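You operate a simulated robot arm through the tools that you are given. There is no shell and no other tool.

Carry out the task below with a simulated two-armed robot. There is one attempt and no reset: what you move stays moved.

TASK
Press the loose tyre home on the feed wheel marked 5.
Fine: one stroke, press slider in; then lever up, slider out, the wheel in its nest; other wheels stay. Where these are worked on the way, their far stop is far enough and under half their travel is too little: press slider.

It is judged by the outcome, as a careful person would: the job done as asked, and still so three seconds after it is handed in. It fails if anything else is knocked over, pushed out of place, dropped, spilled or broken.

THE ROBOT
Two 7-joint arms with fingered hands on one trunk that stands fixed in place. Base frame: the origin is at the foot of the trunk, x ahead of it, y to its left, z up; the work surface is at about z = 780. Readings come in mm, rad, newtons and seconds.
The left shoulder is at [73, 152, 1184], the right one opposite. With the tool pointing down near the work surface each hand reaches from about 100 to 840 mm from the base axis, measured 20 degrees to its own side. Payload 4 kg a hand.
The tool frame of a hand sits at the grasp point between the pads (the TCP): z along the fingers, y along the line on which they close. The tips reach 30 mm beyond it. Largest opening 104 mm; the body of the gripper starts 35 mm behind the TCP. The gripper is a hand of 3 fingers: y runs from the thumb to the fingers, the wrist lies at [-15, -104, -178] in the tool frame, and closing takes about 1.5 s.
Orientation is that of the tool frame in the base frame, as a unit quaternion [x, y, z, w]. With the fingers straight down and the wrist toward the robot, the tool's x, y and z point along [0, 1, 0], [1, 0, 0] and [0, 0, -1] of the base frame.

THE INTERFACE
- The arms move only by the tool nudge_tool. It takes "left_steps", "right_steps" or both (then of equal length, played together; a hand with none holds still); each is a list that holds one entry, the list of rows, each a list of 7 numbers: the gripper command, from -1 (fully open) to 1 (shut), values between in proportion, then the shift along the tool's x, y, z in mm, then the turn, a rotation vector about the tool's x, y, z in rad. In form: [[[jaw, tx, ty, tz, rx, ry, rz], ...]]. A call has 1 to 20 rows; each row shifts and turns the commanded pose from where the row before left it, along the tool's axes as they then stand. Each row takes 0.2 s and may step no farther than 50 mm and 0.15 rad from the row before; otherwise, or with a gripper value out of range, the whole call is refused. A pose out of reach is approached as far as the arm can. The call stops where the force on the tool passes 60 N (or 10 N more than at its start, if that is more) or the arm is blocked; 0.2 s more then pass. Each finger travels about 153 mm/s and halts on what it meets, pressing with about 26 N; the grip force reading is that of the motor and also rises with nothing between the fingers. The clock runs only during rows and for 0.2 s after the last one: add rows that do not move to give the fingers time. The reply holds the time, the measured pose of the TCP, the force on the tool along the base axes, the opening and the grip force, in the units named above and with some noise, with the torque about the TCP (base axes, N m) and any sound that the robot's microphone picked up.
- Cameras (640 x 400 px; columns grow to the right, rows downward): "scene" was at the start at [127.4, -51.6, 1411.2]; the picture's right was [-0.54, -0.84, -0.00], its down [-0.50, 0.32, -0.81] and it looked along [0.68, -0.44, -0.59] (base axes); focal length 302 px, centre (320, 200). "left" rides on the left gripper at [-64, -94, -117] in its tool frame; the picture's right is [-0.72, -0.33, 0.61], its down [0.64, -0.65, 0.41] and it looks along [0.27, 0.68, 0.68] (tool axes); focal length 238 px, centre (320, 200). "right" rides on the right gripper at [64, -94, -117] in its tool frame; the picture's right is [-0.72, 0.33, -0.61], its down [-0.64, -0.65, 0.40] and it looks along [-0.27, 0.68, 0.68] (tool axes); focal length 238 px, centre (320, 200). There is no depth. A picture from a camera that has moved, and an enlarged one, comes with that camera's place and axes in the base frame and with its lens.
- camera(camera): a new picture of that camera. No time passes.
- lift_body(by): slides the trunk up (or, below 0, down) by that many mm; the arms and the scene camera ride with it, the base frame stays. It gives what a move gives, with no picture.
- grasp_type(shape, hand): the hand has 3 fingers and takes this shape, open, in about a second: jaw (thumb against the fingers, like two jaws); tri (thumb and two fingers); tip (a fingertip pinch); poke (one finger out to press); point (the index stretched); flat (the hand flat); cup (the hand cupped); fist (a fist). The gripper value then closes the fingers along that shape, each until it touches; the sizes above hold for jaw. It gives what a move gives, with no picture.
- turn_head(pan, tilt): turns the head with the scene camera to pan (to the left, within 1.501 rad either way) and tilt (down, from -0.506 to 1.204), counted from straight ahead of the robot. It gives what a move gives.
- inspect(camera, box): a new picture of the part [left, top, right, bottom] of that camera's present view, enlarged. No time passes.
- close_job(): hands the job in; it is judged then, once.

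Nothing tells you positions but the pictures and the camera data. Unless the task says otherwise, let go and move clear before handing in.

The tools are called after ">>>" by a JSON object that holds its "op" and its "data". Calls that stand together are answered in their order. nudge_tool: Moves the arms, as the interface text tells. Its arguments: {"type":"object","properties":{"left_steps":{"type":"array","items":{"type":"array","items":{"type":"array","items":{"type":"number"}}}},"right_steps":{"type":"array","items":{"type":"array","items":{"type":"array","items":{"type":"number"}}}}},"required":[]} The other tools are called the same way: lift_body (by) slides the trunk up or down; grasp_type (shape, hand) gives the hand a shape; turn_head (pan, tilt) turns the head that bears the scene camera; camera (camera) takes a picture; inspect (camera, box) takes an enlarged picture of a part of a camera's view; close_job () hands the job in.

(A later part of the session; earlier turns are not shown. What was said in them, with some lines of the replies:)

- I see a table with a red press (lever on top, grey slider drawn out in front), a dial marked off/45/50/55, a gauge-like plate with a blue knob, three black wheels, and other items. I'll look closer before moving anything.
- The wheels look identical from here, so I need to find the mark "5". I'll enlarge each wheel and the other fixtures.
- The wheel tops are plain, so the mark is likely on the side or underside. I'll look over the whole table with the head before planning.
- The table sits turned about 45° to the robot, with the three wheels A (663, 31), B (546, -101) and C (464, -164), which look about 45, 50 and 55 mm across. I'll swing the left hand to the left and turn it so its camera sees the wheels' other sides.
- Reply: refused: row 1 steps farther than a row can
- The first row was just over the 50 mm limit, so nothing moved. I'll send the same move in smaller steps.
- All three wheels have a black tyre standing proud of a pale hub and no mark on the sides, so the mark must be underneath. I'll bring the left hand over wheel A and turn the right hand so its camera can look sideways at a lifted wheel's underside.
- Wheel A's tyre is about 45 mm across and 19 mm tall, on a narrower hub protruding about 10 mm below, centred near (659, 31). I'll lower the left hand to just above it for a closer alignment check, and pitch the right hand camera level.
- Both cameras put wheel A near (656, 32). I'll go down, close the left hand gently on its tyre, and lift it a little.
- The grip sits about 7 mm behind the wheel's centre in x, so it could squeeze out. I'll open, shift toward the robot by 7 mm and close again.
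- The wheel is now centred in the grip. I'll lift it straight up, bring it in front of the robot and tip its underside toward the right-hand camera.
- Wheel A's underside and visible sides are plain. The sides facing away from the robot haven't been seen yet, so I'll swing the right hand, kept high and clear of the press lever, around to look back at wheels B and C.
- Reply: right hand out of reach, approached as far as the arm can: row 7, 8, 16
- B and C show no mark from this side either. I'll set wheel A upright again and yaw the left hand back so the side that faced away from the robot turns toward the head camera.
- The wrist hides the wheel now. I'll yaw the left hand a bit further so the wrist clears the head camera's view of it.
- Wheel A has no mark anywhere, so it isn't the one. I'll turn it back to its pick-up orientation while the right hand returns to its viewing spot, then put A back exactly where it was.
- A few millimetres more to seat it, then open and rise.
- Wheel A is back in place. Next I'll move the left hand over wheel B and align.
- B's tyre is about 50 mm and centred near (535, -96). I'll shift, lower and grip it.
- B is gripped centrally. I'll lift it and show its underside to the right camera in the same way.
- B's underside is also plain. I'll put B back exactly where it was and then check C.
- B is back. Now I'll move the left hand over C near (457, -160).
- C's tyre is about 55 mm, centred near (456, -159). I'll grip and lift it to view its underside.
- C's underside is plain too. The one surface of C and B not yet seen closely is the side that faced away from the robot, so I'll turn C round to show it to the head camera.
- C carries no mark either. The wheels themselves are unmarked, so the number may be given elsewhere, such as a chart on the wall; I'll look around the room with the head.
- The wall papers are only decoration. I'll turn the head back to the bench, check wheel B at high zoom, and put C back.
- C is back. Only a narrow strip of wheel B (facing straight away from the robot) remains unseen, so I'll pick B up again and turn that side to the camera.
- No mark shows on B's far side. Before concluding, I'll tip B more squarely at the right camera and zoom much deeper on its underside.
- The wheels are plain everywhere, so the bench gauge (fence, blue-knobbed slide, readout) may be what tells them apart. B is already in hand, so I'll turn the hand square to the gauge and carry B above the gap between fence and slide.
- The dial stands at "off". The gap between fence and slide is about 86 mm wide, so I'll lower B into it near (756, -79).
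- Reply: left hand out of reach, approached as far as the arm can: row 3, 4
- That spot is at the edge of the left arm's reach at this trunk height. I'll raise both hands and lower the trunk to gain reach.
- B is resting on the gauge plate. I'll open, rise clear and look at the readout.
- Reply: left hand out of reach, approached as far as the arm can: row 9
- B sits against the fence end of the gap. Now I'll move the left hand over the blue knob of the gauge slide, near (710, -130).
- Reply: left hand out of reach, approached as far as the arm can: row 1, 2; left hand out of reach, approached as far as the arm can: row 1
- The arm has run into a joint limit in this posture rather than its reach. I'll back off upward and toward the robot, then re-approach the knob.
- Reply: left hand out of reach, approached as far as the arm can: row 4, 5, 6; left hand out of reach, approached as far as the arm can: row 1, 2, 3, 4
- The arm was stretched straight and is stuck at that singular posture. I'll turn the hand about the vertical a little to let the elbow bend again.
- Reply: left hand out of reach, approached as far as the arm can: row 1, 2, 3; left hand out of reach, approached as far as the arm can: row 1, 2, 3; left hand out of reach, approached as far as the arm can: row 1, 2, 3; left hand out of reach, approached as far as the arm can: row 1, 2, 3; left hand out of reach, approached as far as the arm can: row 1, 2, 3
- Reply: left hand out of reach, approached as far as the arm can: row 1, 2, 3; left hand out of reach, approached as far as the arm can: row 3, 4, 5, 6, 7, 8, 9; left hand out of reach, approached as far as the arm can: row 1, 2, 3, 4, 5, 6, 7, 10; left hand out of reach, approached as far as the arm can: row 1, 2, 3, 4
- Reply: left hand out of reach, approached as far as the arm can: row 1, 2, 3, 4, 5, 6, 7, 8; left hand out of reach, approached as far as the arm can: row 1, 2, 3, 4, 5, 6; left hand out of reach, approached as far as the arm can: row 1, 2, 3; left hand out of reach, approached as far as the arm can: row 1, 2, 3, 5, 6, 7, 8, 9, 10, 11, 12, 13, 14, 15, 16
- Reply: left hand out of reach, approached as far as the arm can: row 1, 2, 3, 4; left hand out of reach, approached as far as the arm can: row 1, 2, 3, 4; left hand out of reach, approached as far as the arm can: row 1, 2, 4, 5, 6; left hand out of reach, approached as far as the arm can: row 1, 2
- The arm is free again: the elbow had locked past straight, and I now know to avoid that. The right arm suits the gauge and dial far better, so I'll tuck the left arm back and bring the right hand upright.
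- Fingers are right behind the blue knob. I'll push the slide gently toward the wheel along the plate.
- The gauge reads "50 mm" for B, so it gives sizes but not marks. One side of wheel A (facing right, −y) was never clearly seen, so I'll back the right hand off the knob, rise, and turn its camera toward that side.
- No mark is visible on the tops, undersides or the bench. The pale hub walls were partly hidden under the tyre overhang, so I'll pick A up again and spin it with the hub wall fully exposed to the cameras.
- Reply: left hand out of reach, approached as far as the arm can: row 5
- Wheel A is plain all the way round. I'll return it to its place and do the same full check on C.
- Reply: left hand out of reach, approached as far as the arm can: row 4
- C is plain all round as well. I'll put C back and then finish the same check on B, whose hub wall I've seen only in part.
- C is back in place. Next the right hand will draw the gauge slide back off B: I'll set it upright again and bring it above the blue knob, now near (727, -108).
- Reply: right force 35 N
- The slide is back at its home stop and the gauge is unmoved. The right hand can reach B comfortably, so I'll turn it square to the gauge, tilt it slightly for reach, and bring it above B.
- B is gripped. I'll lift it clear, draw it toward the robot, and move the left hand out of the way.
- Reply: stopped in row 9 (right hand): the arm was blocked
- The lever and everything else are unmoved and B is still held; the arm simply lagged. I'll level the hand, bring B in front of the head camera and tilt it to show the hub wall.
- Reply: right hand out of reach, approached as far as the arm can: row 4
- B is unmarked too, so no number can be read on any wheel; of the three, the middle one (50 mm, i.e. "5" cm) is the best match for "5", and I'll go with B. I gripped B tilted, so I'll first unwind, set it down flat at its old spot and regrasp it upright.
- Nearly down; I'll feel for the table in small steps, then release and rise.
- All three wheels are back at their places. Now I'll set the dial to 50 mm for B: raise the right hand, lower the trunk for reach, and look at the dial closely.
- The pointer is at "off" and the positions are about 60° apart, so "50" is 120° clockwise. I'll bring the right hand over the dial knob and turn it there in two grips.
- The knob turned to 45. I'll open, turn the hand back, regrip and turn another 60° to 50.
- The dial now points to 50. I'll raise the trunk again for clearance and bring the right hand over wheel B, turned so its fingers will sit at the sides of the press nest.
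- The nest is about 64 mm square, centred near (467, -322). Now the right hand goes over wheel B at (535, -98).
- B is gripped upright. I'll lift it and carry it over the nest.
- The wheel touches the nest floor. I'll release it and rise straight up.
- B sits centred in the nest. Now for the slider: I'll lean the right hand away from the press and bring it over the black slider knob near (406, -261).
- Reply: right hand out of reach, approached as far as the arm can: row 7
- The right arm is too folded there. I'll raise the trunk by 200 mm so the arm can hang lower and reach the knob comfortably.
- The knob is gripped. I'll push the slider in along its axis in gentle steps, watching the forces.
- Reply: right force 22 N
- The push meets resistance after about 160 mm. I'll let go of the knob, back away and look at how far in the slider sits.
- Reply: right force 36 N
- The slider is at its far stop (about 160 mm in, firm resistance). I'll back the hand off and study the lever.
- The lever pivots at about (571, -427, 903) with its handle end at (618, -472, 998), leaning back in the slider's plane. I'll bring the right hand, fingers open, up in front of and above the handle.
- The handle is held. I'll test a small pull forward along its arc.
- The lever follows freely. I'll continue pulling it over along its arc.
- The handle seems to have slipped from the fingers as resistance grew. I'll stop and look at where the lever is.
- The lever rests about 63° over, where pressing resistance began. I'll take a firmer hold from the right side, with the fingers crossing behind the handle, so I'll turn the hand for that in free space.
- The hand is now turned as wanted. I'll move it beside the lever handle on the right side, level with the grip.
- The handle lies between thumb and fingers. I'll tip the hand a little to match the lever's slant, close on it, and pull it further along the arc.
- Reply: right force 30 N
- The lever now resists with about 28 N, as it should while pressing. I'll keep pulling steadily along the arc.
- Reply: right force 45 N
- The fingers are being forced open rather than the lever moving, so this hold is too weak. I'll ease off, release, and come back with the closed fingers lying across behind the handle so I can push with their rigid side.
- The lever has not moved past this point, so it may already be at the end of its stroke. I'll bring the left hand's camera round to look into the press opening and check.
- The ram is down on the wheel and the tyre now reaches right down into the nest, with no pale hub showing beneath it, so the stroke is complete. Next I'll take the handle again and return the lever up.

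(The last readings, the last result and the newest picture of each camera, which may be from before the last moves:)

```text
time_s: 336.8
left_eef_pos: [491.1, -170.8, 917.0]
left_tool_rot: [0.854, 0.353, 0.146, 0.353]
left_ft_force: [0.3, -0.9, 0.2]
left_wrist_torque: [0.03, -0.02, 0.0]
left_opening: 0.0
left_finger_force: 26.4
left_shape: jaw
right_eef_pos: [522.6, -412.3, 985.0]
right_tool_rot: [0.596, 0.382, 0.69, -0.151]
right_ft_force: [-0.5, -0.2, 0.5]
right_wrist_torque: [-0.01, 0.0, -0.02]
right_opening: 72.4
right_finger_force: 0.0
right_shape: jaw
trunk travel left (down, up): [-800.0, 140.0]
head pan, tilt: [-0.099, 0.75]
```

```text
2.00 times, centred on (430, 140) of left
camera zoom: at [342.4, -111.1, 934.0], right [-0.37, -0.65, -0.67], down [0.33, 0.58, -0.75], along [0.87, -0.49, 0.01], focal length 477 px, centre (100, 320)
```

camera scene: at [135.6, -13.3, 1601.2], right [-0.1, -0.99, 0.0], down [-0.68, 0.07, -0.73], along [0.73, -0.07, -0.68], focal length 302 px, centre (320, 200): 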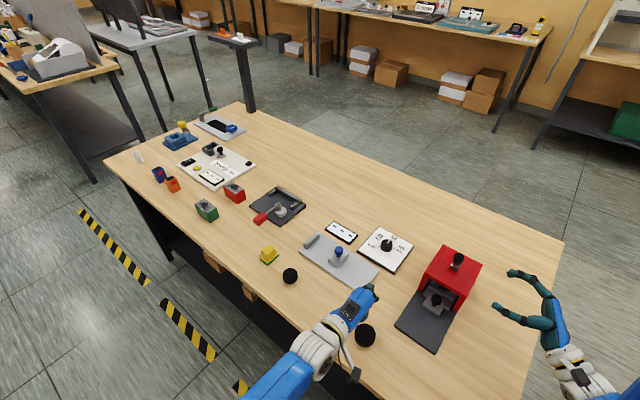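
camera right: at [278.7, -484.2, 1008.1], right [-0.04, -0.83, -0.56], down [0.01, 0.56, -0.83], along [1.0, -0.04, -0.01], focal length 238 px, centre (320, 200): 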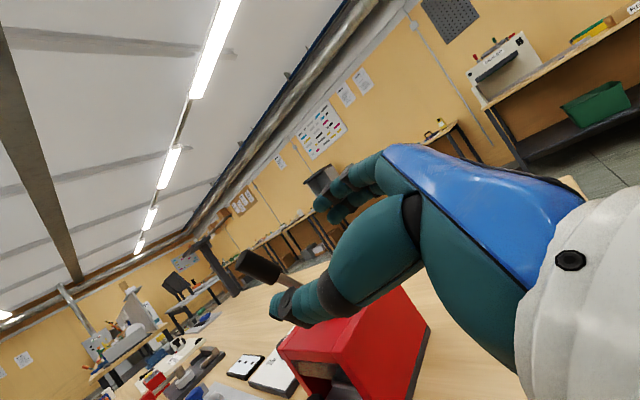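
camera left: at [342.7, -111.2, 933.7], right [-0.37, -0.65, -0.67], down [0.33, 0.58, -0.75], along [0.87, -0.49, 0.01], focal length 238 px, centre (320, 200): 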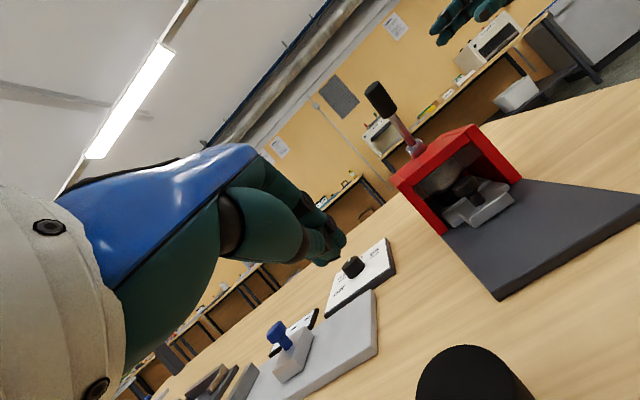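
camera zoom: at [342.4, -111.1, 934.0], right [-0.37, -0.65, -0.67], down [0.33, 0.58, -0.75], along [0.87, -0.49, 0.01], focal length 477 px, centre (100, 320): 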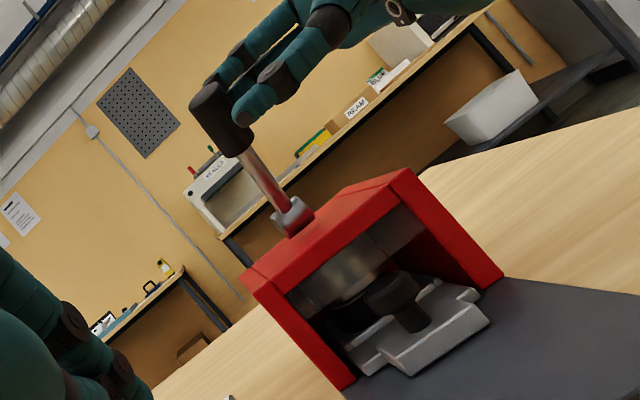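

>>> {"op": "nudge_tool", "data": {"right_steps": [[[0.2, 0, 0, 0, 0, 0, 0], [0.6, 0, 0, 0, 0, 0, 0], [1, 0, 0, 0, 0, 0, 0], [1, 0, 0, 0, 0, 0, 0], [1, 0.4, 8.3, 0, 0, 0, 0], [1, 0.4, 8.3, 0, 0, 0, 0], [1, -1, 8.3, 0, 0, 0, 0], [1, -1, 8.2, 0, 0, 0, 0], [1, 0, 0, 0, 0, 0, 0]]]}}

>>> {"op": "inspect", "data": {"camera": "scene", "box": [390, 220, 510, 330]}}

>>> {"op": "inspect", "data": {"camera": "left", "box": [320, 40, 540, 240]}}

```text
time_s: 338.8
left_eef_pos: [492.1, -169.4, 919.1]
left_tool_rot: [0.854, 0.352, 0.148, 0.354]
left_ft_force: [0.2, -0.3, 0.1]
left_wrist_torque: [-0.03, 0.03, -0.01]
left_opening: 0.1
left_finger_force: 26.0
left_shape: jaw
right_eef_pos: [545.2, -435.3, 993.5]
right_tool_rot: [0.595, 0.382, 0.691, -0.151]
right_ft_force: [-4.9, -1.0, -3.8]
right_wrist_torque: [0.05, 0.16, 0.08]
right_opening: 17.1
right_finger_force: 25.9
right_shape: jaw
trunk travel left (down, up): [-800.0, 140.0]
head pan, tilt: [-0.099, 0.75]
```

```text
3.64 times, centred on (450, 275) of scene
camera zoom: at [135.1, -13.2, 1601.2], right [-0.1, -0.99, 0.0], down [-0.68, 0.07, -0.73], along [0.73, -0.07, -0.68], focal length 1097 px, centre (-153, -73)
```

zoom: 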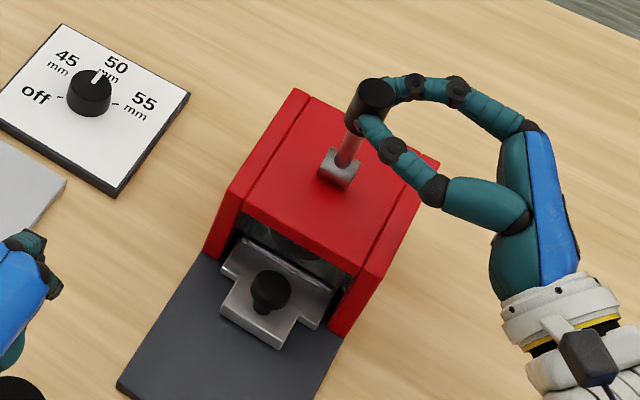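

```text
2.00 times, centred on (430, 140) of left
camera zoom: at [342.4, -111.4, 934.0], right [-0.37, -0.65, -0.67], down [0.33, 0.58, -0.75], along [0.87, -0.49, 0.01], focal length 477 px, centre (100, 320)
```

zoom: 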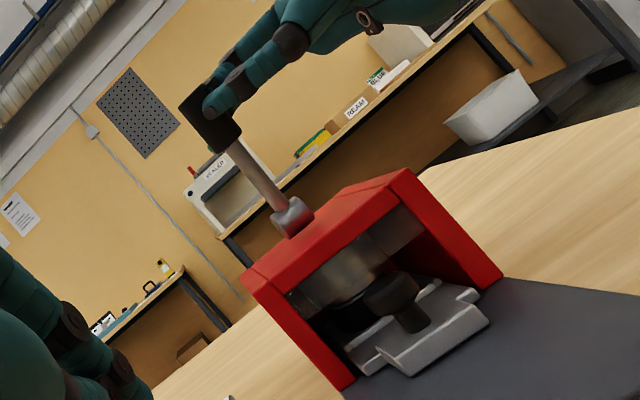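

The lever is going back up smoothly; I'll continue to its rest position.

>>> {"op": "nudge_tool", "data": {"right_steps": [[[1, -2.5, 8, 0, 0, 0, 0], [1, -2.5, 7.9, 0, 0, 0, 0], [1, -3.8, 7.5, 0, 0, 0, 0], [1, -3.8, 7.4, 0, 0, 0, 0], [1, -5, 6.6, 0, 0, 0, 0], [1, -5.1, 6.6, 0, 0, 0, 0], [1, -6, 5.7, 0, 0, 0, 0], [1, -6.1, 5.6, 0, 0, 0, 0], [1, -2.7, 2, 0, 0, 0, 0], [1, 0, 0, 0, 0, 0, 0]]]}}

>>> {"op": "inspect", "data": {"camera": "scene", "box": [390, 200, 510, 330]}}

>>> {"op": "inspect", "data": {"camera": "left", "box": [320, 40, 540, 240]}}

```text
time_s: 341.0
left_eef_pos: [491.7, -170.3, 919.0]
left_tool_rot: [0.854, 0.352, 0.147, 0.354]
left_ft_force: [0.1, 0.1, 0.2]
left_wrist_torque: [0.0, -0.01, 0.02]
left_opening: 0.0
left_finger_force: 25.7
left_shape: jaw
right_eef_pos: [592.8, -481.9, 981.7]
right_tool_rot: [0.595, 0.382, 0.691, -0.151]
right_ft_force: [-4.0, 1.3, 5.3]
right_wrist_torque: [0.27, 0.15, -0.07]
right_opening: 15.6
right_finger_force: 26.2
right_shape: jaw
trunk travel left (down, up): [-800.0, 140.0]
head pan, tilt: [-0.099, 0.75]
```

```text
3.08 times, centred on (450, 265) of scene
camera zoom: at [134.4, -10.8, 1601.4], right [-0.1, -0.99, 0.0], down [-0.68, 0.07, -0.73], along [0.73, -0.07, -0.68], focal length 928 px, centre (-80, 0)
```

zoom: 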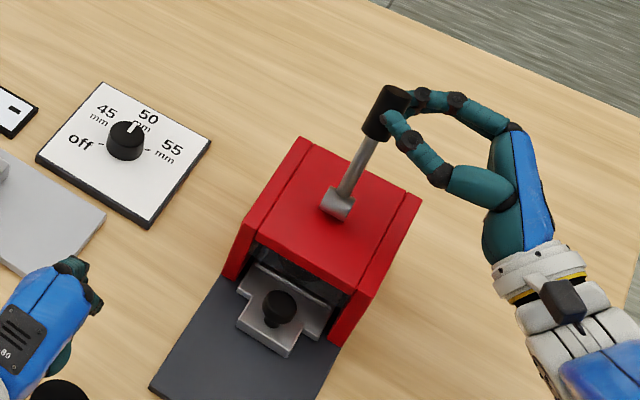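

```text
2.00 times, centred on (430, 140) of left
camera zoom: at [342.0, -110.7, 934.4], right [-0.36, -0.65, -0.67], down [0.33, 0.58, -0.75], along [0.87, -0.49, 0.01], focal length 477 px, centre (100, 320)
```

zoom: 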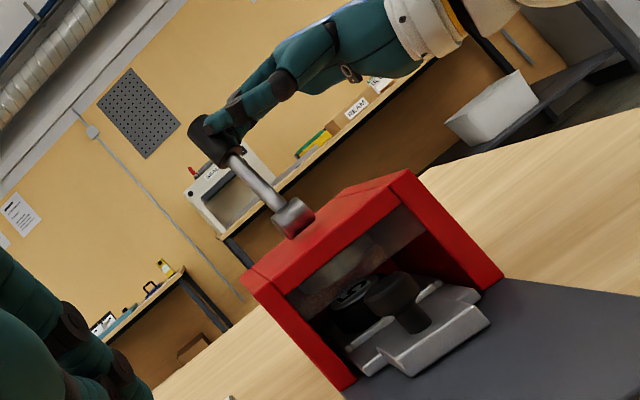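

Something is now visible on the wheel's top inside the press. I'll look closer.

>>> {"op": "inspect", "data": {"camera": "left", "box": [430, 175, 490, 225]}}

>>> {"op": "inspect", "data": {"camera": "left", "box": [435, 178, 465, 203]}}

```text
8.00 times, centred on (460, 200) of left
camera zoom: at [342.0, -110.7, 934.4], right [-0.36, -0.65, -0.67], down [0.33, 0.58, -0.75], along [0.87, -0.49, 0.01], focal length 1907 px, centre (-800, 200)
```

zoom: 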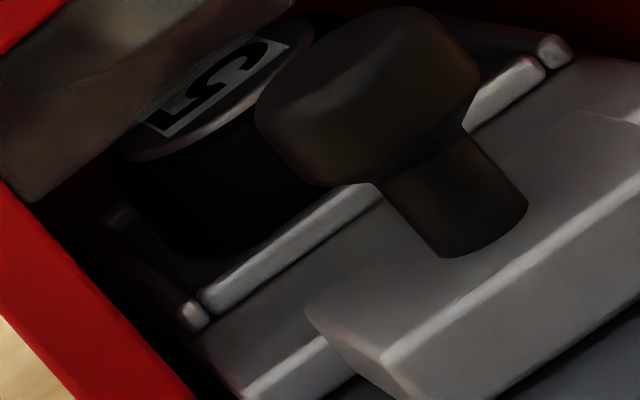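

```text
16.00 times, centred on (450, 190) of left
camera zoom: at [342.0, -110.7, 934.4], right [-0.36, -0.65, -0.67], down [0.33, 0.58, -0.75], along [0.87, -0.49, 0.01], focal length 3814 px, centre (-1760, 352)
```

zoom: 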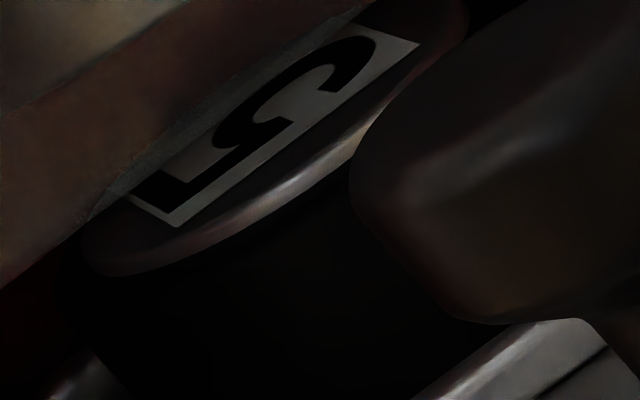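

The wheel's top now carries a label that looks like the digit 5, which confirms the choice. The lever is back at its original up position, so I'll let go of it and withdraw sideways.

>>> {"op": "nudge_tool", "data": {"right_steps": [[[1, -1.5, 1.5, 0, 0, 0, 0], [0.5, 0, 0, 0, 0, 0, 0], [0, 0, 0, 0, 0, 0, 0], [-0.4, 0, 0, 0, 0, 0, 0], [-0.4, 0, 0, 0, 0, 0, 0], [-0.4, 0, 0, -30, 0, 0, 0], [-0.4, 0, 0, -40, 0, 0, 0], [-0.4, 0, 0, -40, 0, 0, 0], [-0.4, 0, 0, 0, 0, 0, 0]]]}}

>>> {"op": "inspect", "data": {"camera": "scene", "box": [390, 200, 530, 330]}}

>>> {"op": "inspect", "data": {"camera": "left", "box": [320, 40, 540, 240]}}

```text
time_s: 343.0
left_eef_pos: [492.2, -170.2, 917.6]
left_tool_rot: [0.854, 0.353, 0.147, 0.353]
left_ft_force: [-0.1, -0.1, 0.6]
left_wrist_torque: [0.01, -0.02, 0.03]
left_opening: 0.3
left_finger_force: 26.3
left_shape: jaw
right_eef_pos: [512.5, -555.3, 983.2]
right_tool_rot: [0.596, 0.383, 0.69, -0.15]
right_ft_force: [0.8, -0.4, 0.5]
right_wrist_torque: [0.01, -0.01, 0.02]
right_opening: 72.5
right_finger_force: 0.1
right_shape: jaw
right hand out of reach, approached as far as the arm can: row 8
trunk travel left (down, up): [-800.0, 140.0]
head pan, tilt: [-0.099, 0.75]
```

```text
3.08 times, centred on (460, 265) of scene
camera zoom: at [137.2, -12.6, 1601.1], right [-0.1, -0.99, 0.0], down [-0.68, 0.07, -0.73], along [0.73, -0.07, -0.68], focal length 928 px, centre (-111, 0)
```

zoom: 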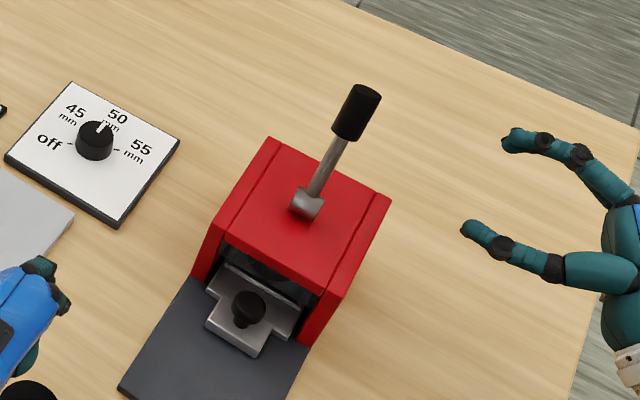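

```text
2.00 times, centred on (430, 140) of left
camera zoom: at [343.4, -110.4, 933.6], right [-0.37, -0.65, -0.66], down [0.33, 0.58, -0.75], along [0.87, -0.49, 0.0], focal length 477 px, centre (100, 320)
```

zoom: 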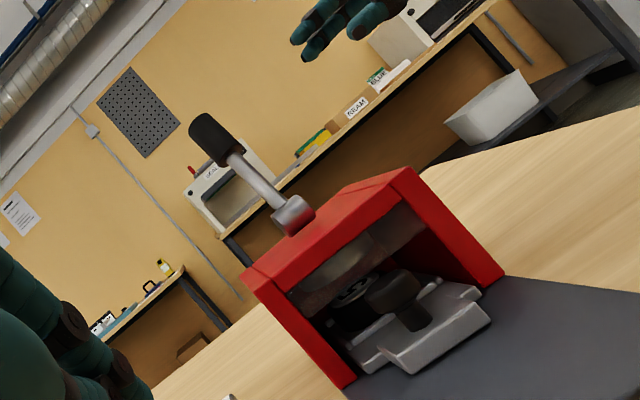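

The lever is fully up. I'll bring the right hand back to a clear spot, turn it to the earlier downward attitude, and then draw the slider out.

>>> {"op": "nudge_tool", "data": {"right_steps": [[[-0.3, 34.8, -24.4, 9.4, 0, 0, 0], [-0.3, 34.8, -24.4, 9.4, 0, 0, 0], [-0.3, 34.8, -24.4, 9.4, 0, 0, 0], [-0.3, 34.8, -24.4, 9.4, 0, 0, 0], [-0.3, 0, 0, 0, 0, 0, 0.117], [-0.3, 0, 0, 0, 0, 0, 0.117], [-0.3, 0, 0, 0, 0, 0, 0.117], [-0.3, 0, 0, 0, 0.0558, -0.0915, -0.0916], [-0.3, 0, 0, 0, 0.0558, -0.0915, -0.0916], [-0.3, 0, 0, 0, 0.0558, -0.0915, -0.0916], [-0.3, 0, 0, 0, 0.0558, -0.0915, -0.0916], [-0.3, 0, 0, 0, 0.0558, -0.0915, -0.0916], [-0.3, 0, 0, 0, 0.0558, -0.0915, -0.0916], [-0.3, 0, 0, 0, 0.0558, -0.0915, -0.0916], [-0.3, 0, 0, 0, 0.0558, -0.0915, -0.0916], [-0.3, 0, 0, 0, 0.0558, -0.0915, -0.0916]]]}}

>>> {"op": "nudge_tool", "data": {"right_steps": [[[-0.3, 0, 0, 0, 0.0558, -0.0915, -0.0916], [-0.3, 0, 0, 0, 0.0558, -0.0915, -0.0916], [-0.3, 0, 0, 0, 0.0558, -0.0915, -0.0916], [-0.3, 0, 0, 0, 0.0558, -0.0915, -0.0916], [-0.3, 0, 0, 0, 0.0558, -0.0915, -0.0916], [-0.3, 0, 0, 0, 0.0558, -0.0915, -0.0916], [-0.3, 0, 0, 0, 0.0558, -0.0915, -0.0916], [-0.3, 0, 0, 0, 0.0558, -0.0915, -0.0916], [-0.3, 0, 0, 0, 0, 0, 0]]]}}

>>> {"op": "camera", "data": {"camera": "scene"}}

```text
time_s: 346.4
left_eef_pos: [492.4, -169.5, 917.7]
left_tool_rot: [0.854, 0.352, 0.146, 0.354]
left_ft_force: [-0.3, 0.1, 0.3]
left_wrist_torque: [0.0, 0.01, 0.0]
left_opening: 0.0
left_finger_force: 26.2
left_shape: jaw
right_eef_pos: [441.2, -426.0, 1081.6]
right_tool_rot: [0.609, 0.728, 0.313, -0.012]
right_ft_force: [-0.5, -0.4, -0.7]
right_wrist_torque: [-0.01, -0.03, 0.01]
right_opening: 68.1
right_finger_force: 0.1
right_shape: jaw
trunk travel left (down, up): [-800.0, 140.0]
head pan, tilt: [-0.099, 0.75]
```

```text
time_s: 348.4
left_eef_pos: [491.5, -170.6, 918.4]
left_tool_rot: [0.854, 0.352, 0.147, 0.355]
left_ft_force: [0.4, 0.1, -0.8]
left_wrist_torque: [0.01, -0.01, 0.02]
left_opening: 0.0
left_finger_force: 25.5
left_shape: jaw
right_eef_pos: [441.5, -426.6, 1081.3]
right_tool_rot: [0.367, 0.898, -0.095, 0.223]
right_ft_force: [-0.1, 0.0, 0.2]
right_wrist_torque: [-0.03, -0.01, -0.01]
right_opening: 68.1
right_finger_force: 0.1
right_shape: jaw
trunk travel left (down, up): [-800.0, 140.0]
head pan, tilt: [-0.099, 0.75]
```

```text
taken
camera scene: at [135.7, -12.6, 1601.2], right [-0.1, -0.99, 0.0], down [-0.68, 0.07, -0.73], along [0.73, -0.07, -0.68], focal length 302 px, centre (320, 200)
```

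scene: 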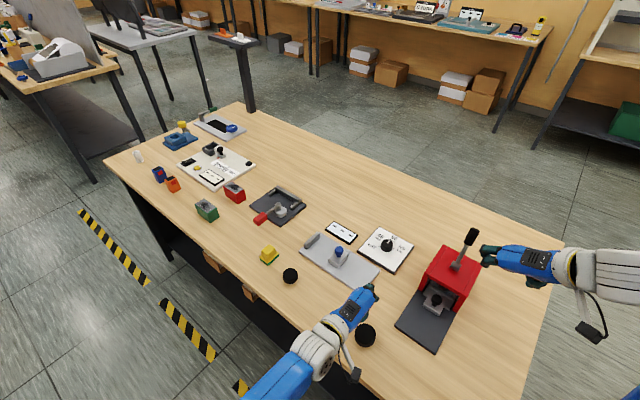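

>>> {"op": "nudge_tool", "data": {"left_steps": [[[1, 20.6, 1.4, -35.9, 0, 0, 0], [1, 20.6, 1.4, -35.9, 0, 0, 0], [1, 20.6, 1.4, -35.9, 0, 0, 0], [1, 20.6, 1.4, -35.9, 0, 0, 0], [1, 20.6, 1.4, -35.9, 0, 0, 0], [1, 20.6, 1.4, -35.9, 0, 0, 0], [1, 20.6, 1.4, -35.9, 0, 0, 0], [1, 20.6, 1.4, -35.9, 0, 0, 0], [1, 20.6, 1.4, -35.9, 0, 0, 0], [1, 20.6, 1.4, -35.9, 0, 0, 0], [1, 0, 0, 0, 0, 0, 0]]], "right_steps": [[[-0.3, 0, 0, 0, 0, 0, 0], [-0.3, 0, 0, 0, 0, 0, 0], [-0.3, 0, 0, 0, 0, 0, 0], [-0.3, 32.6, 15.9, 17.7, 0, 0, 0], [-0.3, 32.6, 15.9, 17.7, 0, 0, 0], [-0.3, 32.6, 15.9, 17.7, 0, 0, 0], [-0.3, 32.6, 15.9, 17.7, 0, 0, 0], [-0.3, 32.6, 15.9, 17.7, 0, 0, 0], [-0.3, 32.8, 16, 17.5, 0, 0, 0], [0, 0, 0, 0, 0, 0, 0], [0, 0, 0, 0, 0, 0, 0]]]}}

>>> {"op": "camera", "data": {"camera": "right"}}

>>> {"op": "inspect", "data": {"camera": "scene", "box": [350, 220, 500, 370]}}

```text
time_s: 350.8
left_eef_pos: [464.3, 151.8, 1184.1]
left_tool_rot: [0.854, 0.352, 0.146, 0.354]
left_ft_force: [-0.5, -0.8, -0.4]
left_wrist_torque: [-0.01, -0.02, 0.01]
left_opening: 0.2
left_finger_force: 26.2
left_shape: jaw
right_eef_pos: [420.7, -275.9, 897.2]
right_tool_rot: [0.368, 0.898, -0.096, 0.222]
right_ft_force: [0.0, -0.1, -0.3]
right_wrist_torque: [-0.01, -0.03, 0.0]
right_opening: 52.5
right_finger_force: 0.1
right_shape: jaw
trunk travel left (down, up): [-800.0, 140.0]
head pan, tilt: [-0.099, 0.75]
```

```text
taken
camera right: at [275.9, -261.8, 970.5], right [0.48, -0.01, 0.88], down [0.08, -1.0, -0.05], along [0.87, 0.09, -0.48], focal length 238 px, centre (320, 200)
```

right: 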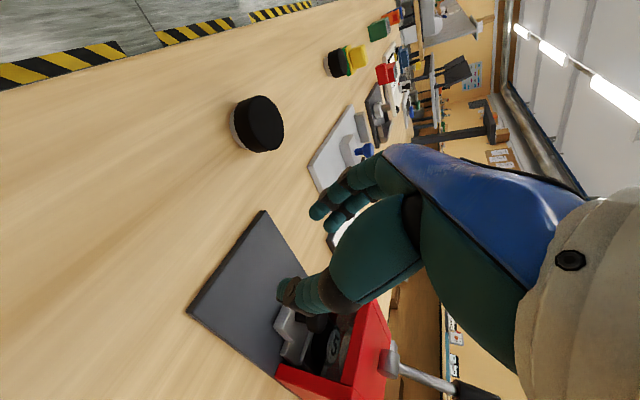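

```text
2.67 times, centred on (425, 295) of scene
camera zoom: at [135.5, -9.0, 1601.3], right [-0.1, -0.99, 0.0], down [-0.68, 0.07, -0.73], along [0.73, -0.07, -0.68], focal length 805 px, centre (40, -53)
```

zoom: 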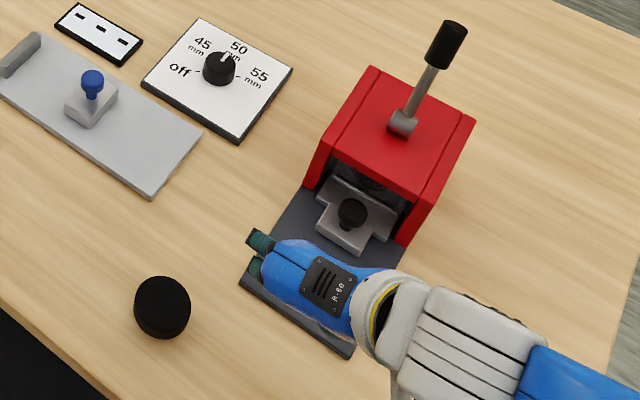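

>>> {"op": "inspect", "data": {"camera": "right", "box": [310, 320, 360, 370]}}

>>> {"op": "nudge_tool", "data": {"right_steps": [[[0, -30, 0, 25, 0, 0, 0], [0, -30, 0, 25, 0, 0, 0], [0, -20, 0, 25, 0, 0, 0], [0, -8, 0, 16, 0, 0, 0], [0, -6, 1, 14, 0, 0, 0], [0, 0, 0, 0, 0, 0, 0]]]}}

>>> {"op": "inspect", "data": {"camera": "right", "box": [220, 170, 420, 370]}}

```text
8.00 times, centred on (335, 345) of right
camera zoom: at [275.9, -261.8, 970.5], right [0.48, -0.01, 0.88], down [0.08, -1.0, -0.05], along [0.87, 0.09, -0.48], focal length 1907 px, centre (200, -960)
```

zoom: 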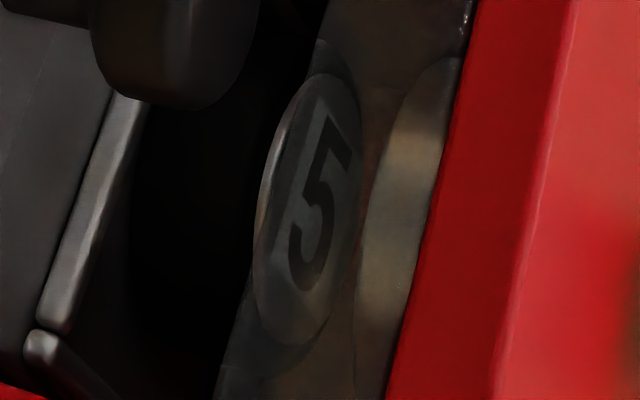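

```text
time_s: 352.2
left_eef_pos: [463.5, 151.1, 1183.5]
left_tool_rot: [0.854, 0.353, 0.146, 0.354]
left_ft_force: [-0.2, 1.3, 0.1]
left_wrist_torque: [-0.02, 0.0, 0.03]
left_opening: 0.0
left_finger_force: 25.8
left_shape: jaw
right_eef_pos: [514.4, -366.1, 847.3]
right_tool_rot: [0.369, 0.898, -0.094, 0.222]
right_ft_force: [0.5, 0.8, -0.7]
right_wrist_torque: [-0.01, 0.02, 0.01]
right_opening: 52.4
right_finger_force: 0.1
right_shape: jaw
trunk travel left (down, up): [-800.0, 140.0]
head pan, tilt: [-0.099, 0.75]
```

```text
2.00 times, centred on (320, 270) of right
camera zoom: at [369.7, -353.3, 920.7], right [0.48, -0.01, 0.88], down [0.08, -1.0, -0.05], along [0.87, 0.09, -0.48], focal length 477 px, centre (320, 60)
```

zoom: 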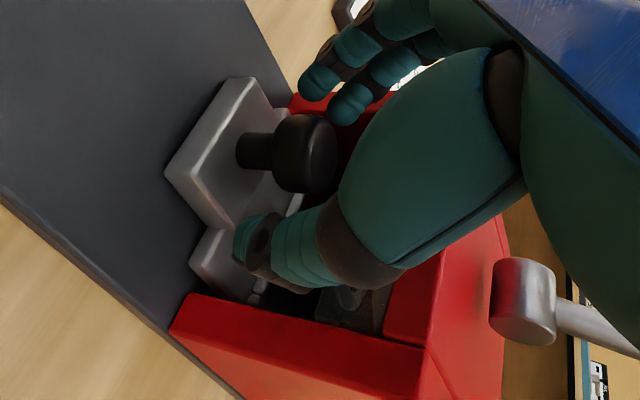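

The label clearly reads "5", so this is the right wheel. The fingers straddle the knob again; I'll grip it and draw the slider out.

>>> {"op": "nudge_tool", "data": {"right_steps": [[[0.3, 0, 0, 0, 0, 0, 0], [0.6, 0, 0, 0, 0, 0, 0], [1, 0, 0, 0, 0, 0, 0], [1, 0, 0, 0, 0, 0, 0], [1, 4.4, 0, -2.3, 0, 0, 0], [1, 8.8, 0, -4.7, 0, 0, 0], [1, 8.8, 0, -4.7, 0, 0, 0], [1, 8.8, 0, -4.7, 0, 0, 0], [1, 8.8, 0, -4.7, 0, 0, 0], [1, 0, 0, 0, 0, 0, 0]]]}}

>>> {"op": "inspect", "data": {"camera": "scene", "box": [350, 220, 500, 370]}}

```text
time_s: 354.4
left_eef_pos: [463.4, 150.4, 1183.7]
left_tool_rot: [0.853, 0.352, 0.147, 0.355]
left_ft_force: [-0.9, 0.6, 0.0]
left_wrist_torque: [0.04, 0.0, 0.0]
left_opening: 0.0
left_finger_force: 25.9
left_shape: jaw
right_eef_pos: [480.8, -333.3, 845.8]
right_tool_rot: [0.368, 0.898, -0.095, 0.222]
right_ft_force: [-0.9, -3.3, -0.1]
right_wrist_torque: [-0.11, 0.06, -0.04]
right_opening: 19.8
right_finger_force: 26.2
right_shape: jaw
trunk travel left (down, up): [-800.0, 140.0]
head pan, tilt: [-0.099, 0.75]
```

```text
2.67 times, centred on (425, 295) of scene
camera zoom: at [135.9, -10.4, 1601.3], right [-0.1, -0.99, 0.0], down [-0.68, 0.07, -0.73], along [0.73, -0.07, -0.68], focal length 805 px, centre (40, -53)
```

zoom: 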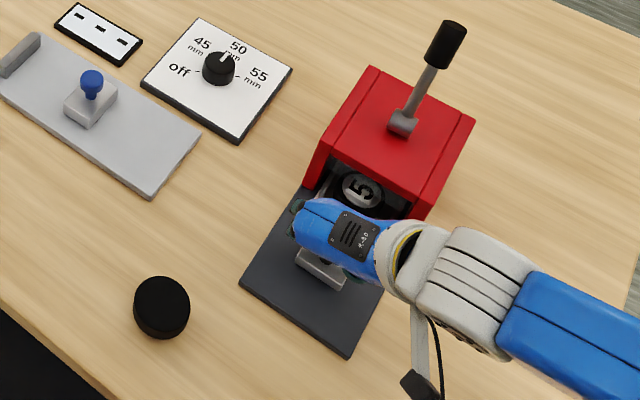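

The slider is coming out with the wheel marked 5 in its nest. I'll keep drawing it to its outer stop.

>>> {"op": "nudge_tool", "data": {"right_steps": [[[1, 8.8, 0, -4.7, 0, 0, 0], [1, 8.8, 0, -4.7, 0, 0, 0], [1, 8.8, 0, -4.7, 0, 0, 0], [1, 8.8, 0, -4.7, 0, 0, 0], [1, 8.8, 0, -4.7, 0, 0, 0], [1, 8.8, 0, -4.7, 0, 0, 0], [1, 8.8, 0, -4.7, 0, 0, 0], [1, 8.8, 0, -4.7, 0, 0, 0], [1, 8.8, 0, -4.7, 0, 0, 0], [1, 0, 0, 0, 0, 0, 0]]]}}

>>> {"op": "inspect", "data": {"camera": "scene", "box": [350, 220, 500, 370]}}

```text
time_s: 356.6
left_eef_pos: [464.7, 148.8, 1184.4]
left_tool_rot: [0.854, 0.352, 0.147, 0.353]
left_ft_force: [-0.2, 0.5, -0.1]
left_wrist_torque: [0.01, -0.03, 0.02]
left_opening: 0.1
left_finger_force: 25.9
left_shape: jaw
right_eef_pos: [417.3, -269.5, 847.5]
right_tool_rot: [0.368, 0.898, -0.095, 0.222]
right_ft_force: [-2.1, -3.0, -5.6]
right_wrist_torque: [-0.04, 0.11, 0.02]
right_opening: 19.4
right_finger_force: 26.1
right_shape: jaw
trunk travel left (down, up): [-800.0, 140.0]
head pan, tilt: [-0.099, 0.75]
```

```text
2.67 times, centred on (425, 295) of scene
camera zoom: at [136.3, -10.7, 1601.2], right [-0.1, -0.99, 0.0], down [-0.68, 0.07, -0.73], along [0.73, -0.07, -0.68], focal length 805 px, centre (40, -53)
```

zoom: 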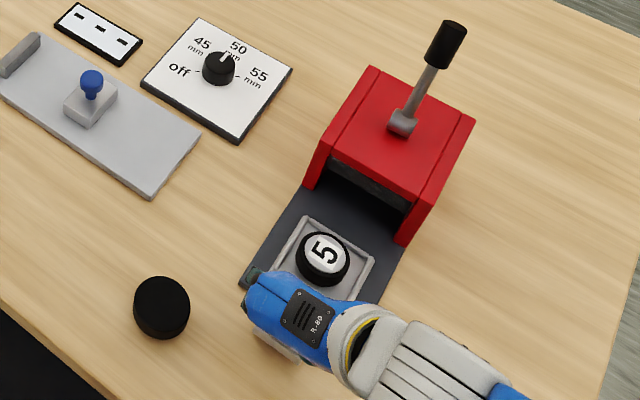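

>>> {"op": "nudge_tool", "data": {"right_steps": [[[1, 4.4, 0, -2.35, 0, 0, 0], [1, 4.4, 0, -2.35, 0, 0, 0], [1, 4.4, 0, -2.35, 0, 0, 0], [1, 2.6, 0, -1.4, 0, 0, 0], [1, 2.6, 0, -1.4, 0, 0, 0], [1, 0, 0, 0, 0, 0, 0]]]}}

>>> {"op": "inspect", "data": {"camera": "scene", "box": [350, 240, 470, 370]}}

```text
time_s: 358.0
left_eef_pos: [464.5, 149.3, 1183.8]
left_tool_rot: [0.854, 0.353, 0.146, 0.353]
left_ft_force: [-0.4, 0.1, 0.0]
left_wrist_torque: [-0.04, 0.02, 0.04]
left_opening: 0.2
left_finger_force: 26.1
left_shape: jaw
right_eef_pos: [404.6, -257.0, 846.4]
right_tool_rot: [0.368, 0.898, -0.095, 0.221]
right_ft_force: [2.4, -3.7, -7.6]
right_wrist_torque: [-0.05, 0.01, 0.02]
right_opening: 19.3
right_finger_force: 25.7
right_shape: jaw
trunk travel left (down, up): [-800.0, 140.0]
head pan, tilt: [-0.099, 0.75]
```

```text
3.08 times, centred on (410, 305) of scene
camera zoom: at [137.3, -11.7, 1601.0], right [-0.1, -0.99, 0.0], down [-0.68, 0.07, -0.73], along [0.73, -0.07, -0.68], focal length 928 px, centre (43, -123)
```

zoom: 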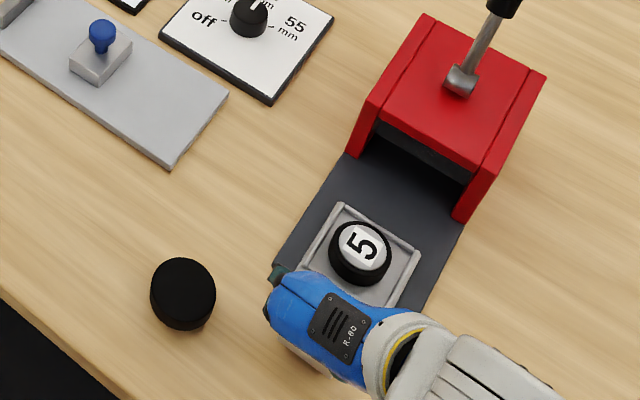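

>>> {"op": "nudge_tool", "data": {"right_steps": [[[1, 2.2, 0, -1.2, 0, 0, 0], [1, 2.2, 0, -1.2, 0, 0, 0], [1, 0, 0, 0, 0, 0, 0]]]}}

```text
time_s: 358.8
left_eef_pos: [467.1, 147.0, 1183.6]
left_tool_rot: [0.855, 0.352, 0.146, 0.352]
left_ft_force: [-0.1, -0.4, -1.1]
left_wrist_torque: [0.03, 0.04, 0.01]
left_opening: 0.0
left_finger_force: 25.9
left_shape: jaw
right_eef_pos: [402.6, -256.0, 846.5]
right_tool_rot: [0.368, 0.898, -0.096, 0.221]
right_ft_force: [14.5, -14.6, -8.1]
right_wrist_torque: [-0.21, -0.22, -0.06]
right_opening: 18.6
right_finger_force: 26.0
right_shape: jaw
trunk travel left (down, up): [-800.0, 140.0]
head pan, tilt: [-0.099, 0.75]
```

The slider is against its outer stop. I'll ease off, release the knob and lift clear.

>>> {"op": "nudge_tool", "data": {"right_steps": [[[1, -2.6, 0, 1.4, 0, 0, 0], [0.6, 0, 0, 0, 0, 0, 0], [0.3, 0, 0, 0, 0, 0, 0], [0, 0, 0, 0, 0, 0, 0], [-0.2, 0, 0, 0, 0, 0, 0], [-0.2, -9.3, 0, -17.7, 0, 0, 0], [-0.2, -18.6, 0, -35.4, 0, 0, 0], [-0.2, -18.6, 0, -35.4, 0, 0, 0], [-0.2, -18.6, 0, -35.4, 0, 0, 0], [-0.2, 0, -40, 0, 0, 0, 0], [-0.2, 0, -40, 0, 0, 0, 0], [-0.2, 0, 0, 0, 0, 0, 0]]]}}

>>> {"op": "camera", "data": {"camera": "scene"}}

>>> {"op": "inspect", "data": {"camera": "scene", "box": [350, 220, 500, 370]}}

>>> {"op": "camera", "data": {"camera": "right"}}

```text
time_s: 361.4
left_eef_pos: [463.8, 150.5, 1183.6]
left_tool_rot: [0.853, 0.353, 0.147, 0.354]
left_ft_force: [0.1, 0.2, 0.3]
left_wrist_torque: [-0.03, 0.04, 0.02]
left_opening: 0.0
left_finger_force: 26.1
left_shape: jaw
right_eef_pos: [343.9, -307.4, 987.6]
right_tool_rot: [0.368, 0.898, -0.096, 0.221]
right_ft_force: [-1.1, -0.6, 0.0]
right_wrist_torque: [-0.01, 0.0, 0.0]
right_opening: 62.3
right_finger_force: 0.1
right_shape: jaw
trunk travel left (down, up): [-800.0, 140.0]
head pan, tilt: [-0.099, 0.75]
```

```text
taken
camera scene: at [136.0, -9.2, 1601.2], right [-0.1, -0.99, 0.0], down [-0.68, 0.07, -0.73], along [0.73, -0.07, -0.68], focal length 302 px, centre (320, 200)
```

scene: 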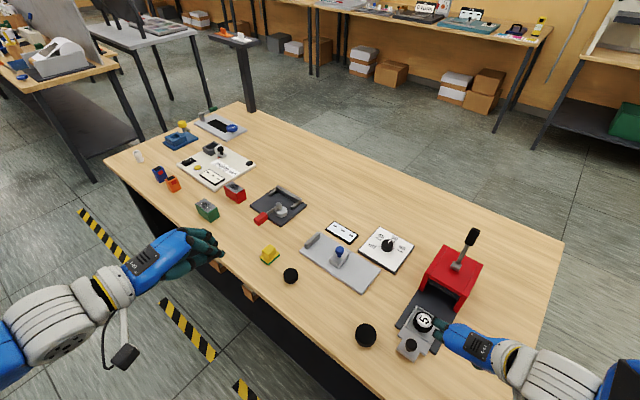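

```text
2.67 times, centred on (425, 295) of scene
camera zoom: at [136.0, -9.2, 1601.2], right [-0.1, -0.99, 0.0], down [-0.68, 0.07, -0.73], along [0.73, -0.07, -0.68], focal length 805 px, centre (40, -53)
```

zoom: 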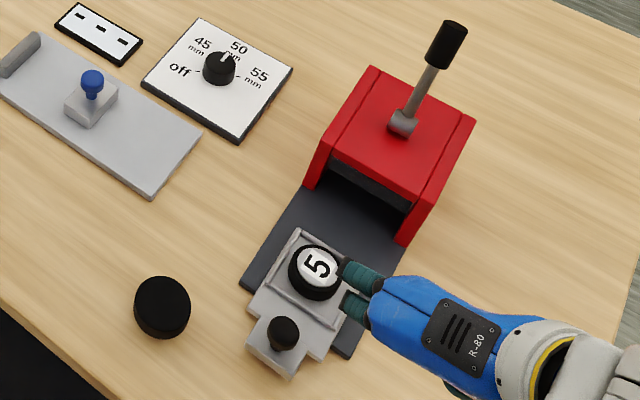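

```text
taken
camera right: at [199.9, -295.6, 1061.8], right [0.48, -0.01, 0.88], down [0.08, -1.0, -0.05], along [0.87, 0.09, -0.48], focal length 238 px, centre (320, 200)
```

right: 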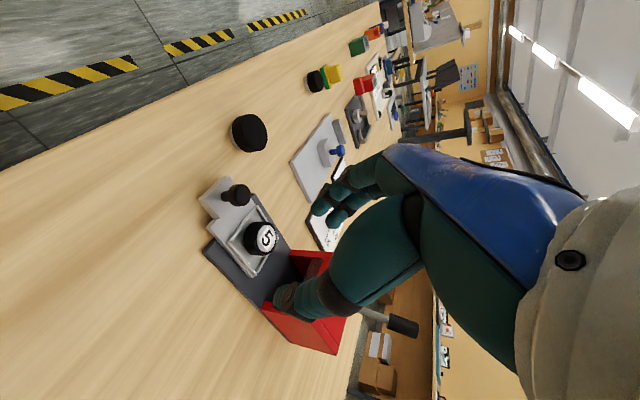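

Everything is as required: slider out, lever up, wheel 5 in its nest. I'll move the right hand well clear and do a final check.

>>> {"op": "nudge_tool", "data": {"right_steps": [[[-0.2, -15.5, -20, -29.5, 0, 0, 0], [-0.2, -15.5, -20, -29.5, 0, 0, 0], [-0.2, -15.5, -20, -29.5, 0, 0, 0], [-0.2, 0, -30, 0, 0, 0, 0], [-0.2, 0, 0, 0, 0, 0, 0]]]}}

>>> {"op": "camera", "data": {"camera": "scene"}}

>>> {"op": "inspect", "data": {"camera": "scene", "box": [390, 290, 460, 360]}}

>>> {"op": "inspect", "data": {"camera": "scene", "box": [240, 200, 400, 350]}}

>>> {"op": "inspect", "data": {"camera": "right", "box": [180, 140, 340, 300]}}

```text
time_s: 362.6
left_eef_pos: [461.0, 151.3, 1184.8]
left_tool_rot: [0.853, 0.353, 0.148, 0.354]
left_ft_force: [1.1, -0.1, -0.4]
left_wrist_torque: [0.01, 0.01, 0.03]
left_opening: 0.0
left_finger_force: 26.4
left_shape: jaw
right_eef_pos: [284.9, -379.0, 1084.7]
right_tool_rot: [0.369, 0.897, -0.095, 0.223]
right_ft_force: [0.3, -0.5, -0.5]
right_wrist_torque: [-0.03, 0.02, -0.05]
right_opening: 62.0
right_finger_force: 0.0
right_shape: jaw
right hand out of reach, approached as far as the arm can: row 3
trunk travel left (down, up): [-800.0, 140.0]
head pan, tilt: [-0.099, 0.75]
```

```text
taken
camera scene: at [131.8, -8.9, 1601.6], right [-0.1, -0.99, 0.0], down [-0.68, 0.07, -0.73], along [0.73, -0.07, -0.68], focal length 302 px, centre (320, 200)
```

scene: 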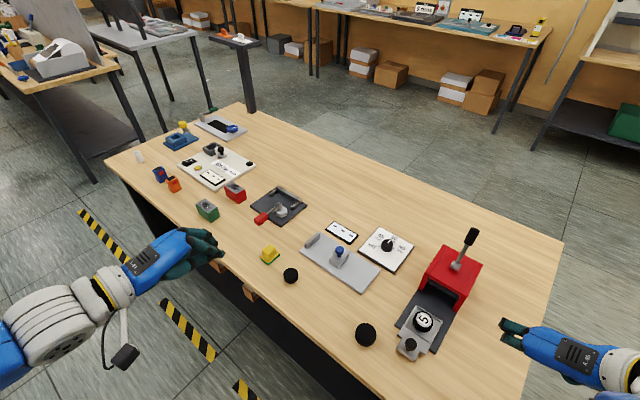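

```text
5.71 times, centred on (425, 325) of scene
camera zoom: at [131.8, -8.9, 1601.6], right [-0.1, -0.99, 0.0], down [-0.68, 0.07, -0.73], along [0.73, -0.07, -0.68], focal length 1724 px, centre (-280, -514)
```

zoom: 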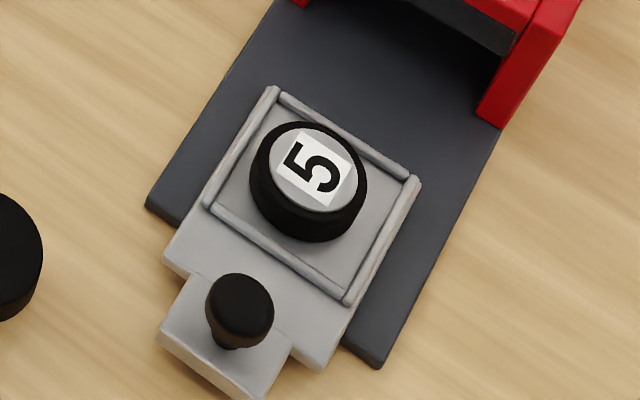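

```text
2.67 times, centred on (320, 275) of scene
camera zoom: at [131.8, -8.9, 1601.6], right [-0.1, -0.99, 0.0], down [-0.68, 0.07, -0.73], along [0.73, -0.07, -0.68], focal length 805 px, centre (320, 0)
```

zoom: 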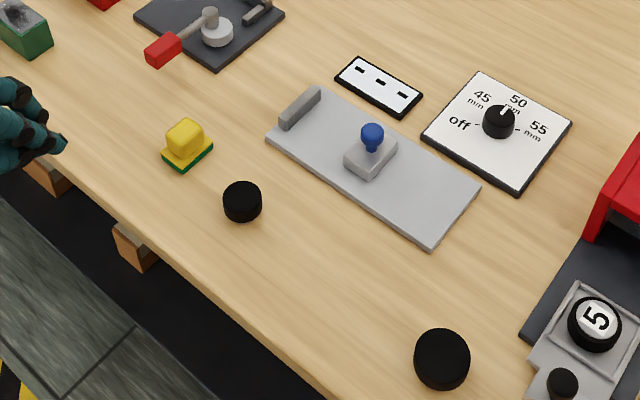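

```text
2.50 times, centred on (260, 220) of right
camera zoom: at [141.1, -367.1, 1157.9], right [0.48, -0.01, 0.88], down [0.08, -1.0, -0.05], along [0.87, 0.09, -0.48], focal length 596 px, centre (470, 150)
```

zoom: 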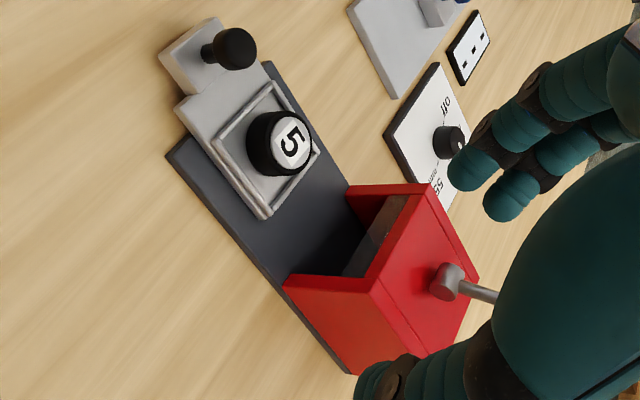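

The tyre is home on the wheel marked 5, which sits in the nest. The slider is out, the lever is up, and the other two wheels are in their original places. Both hands are clear, so I'm handing the job in.

>>> {"op": "close_job", "data": {}}

```text
The job is handed in.
```

The tyre is pressed home on the feed wheel marked 5, with one lever stroke and the slider fully in. The wheel is in its nest on the slider, the slider is back out to its stop, the lever is up, and both hands are clear.

- **Finding the wheel:** before pressing, no wheel showed a number, because the label sits on top of the hub under the loose tyre. I chose the 50 mm wheel as the most likely one. After the stroke its label showed "5", so the choice was right, but it was not certain when I pressed.
- **The other two wheels:** I lifted and turned each of them looking for a mark, then put them back. They are within a couple of millimetres of where they were, and their tyres are untouched.
- **Gauge and dial:** I measured the wheel on the bench gauge, which read 50 mm, and turned the dial from off to 50. The gauge slide is back at its starting position; I left the dial at 50.
- **The lever:** it slipped from my fingers once during the stroke. It stayed where it was, and I found it already at the bottom of its travel, so it was not pulled a second time.
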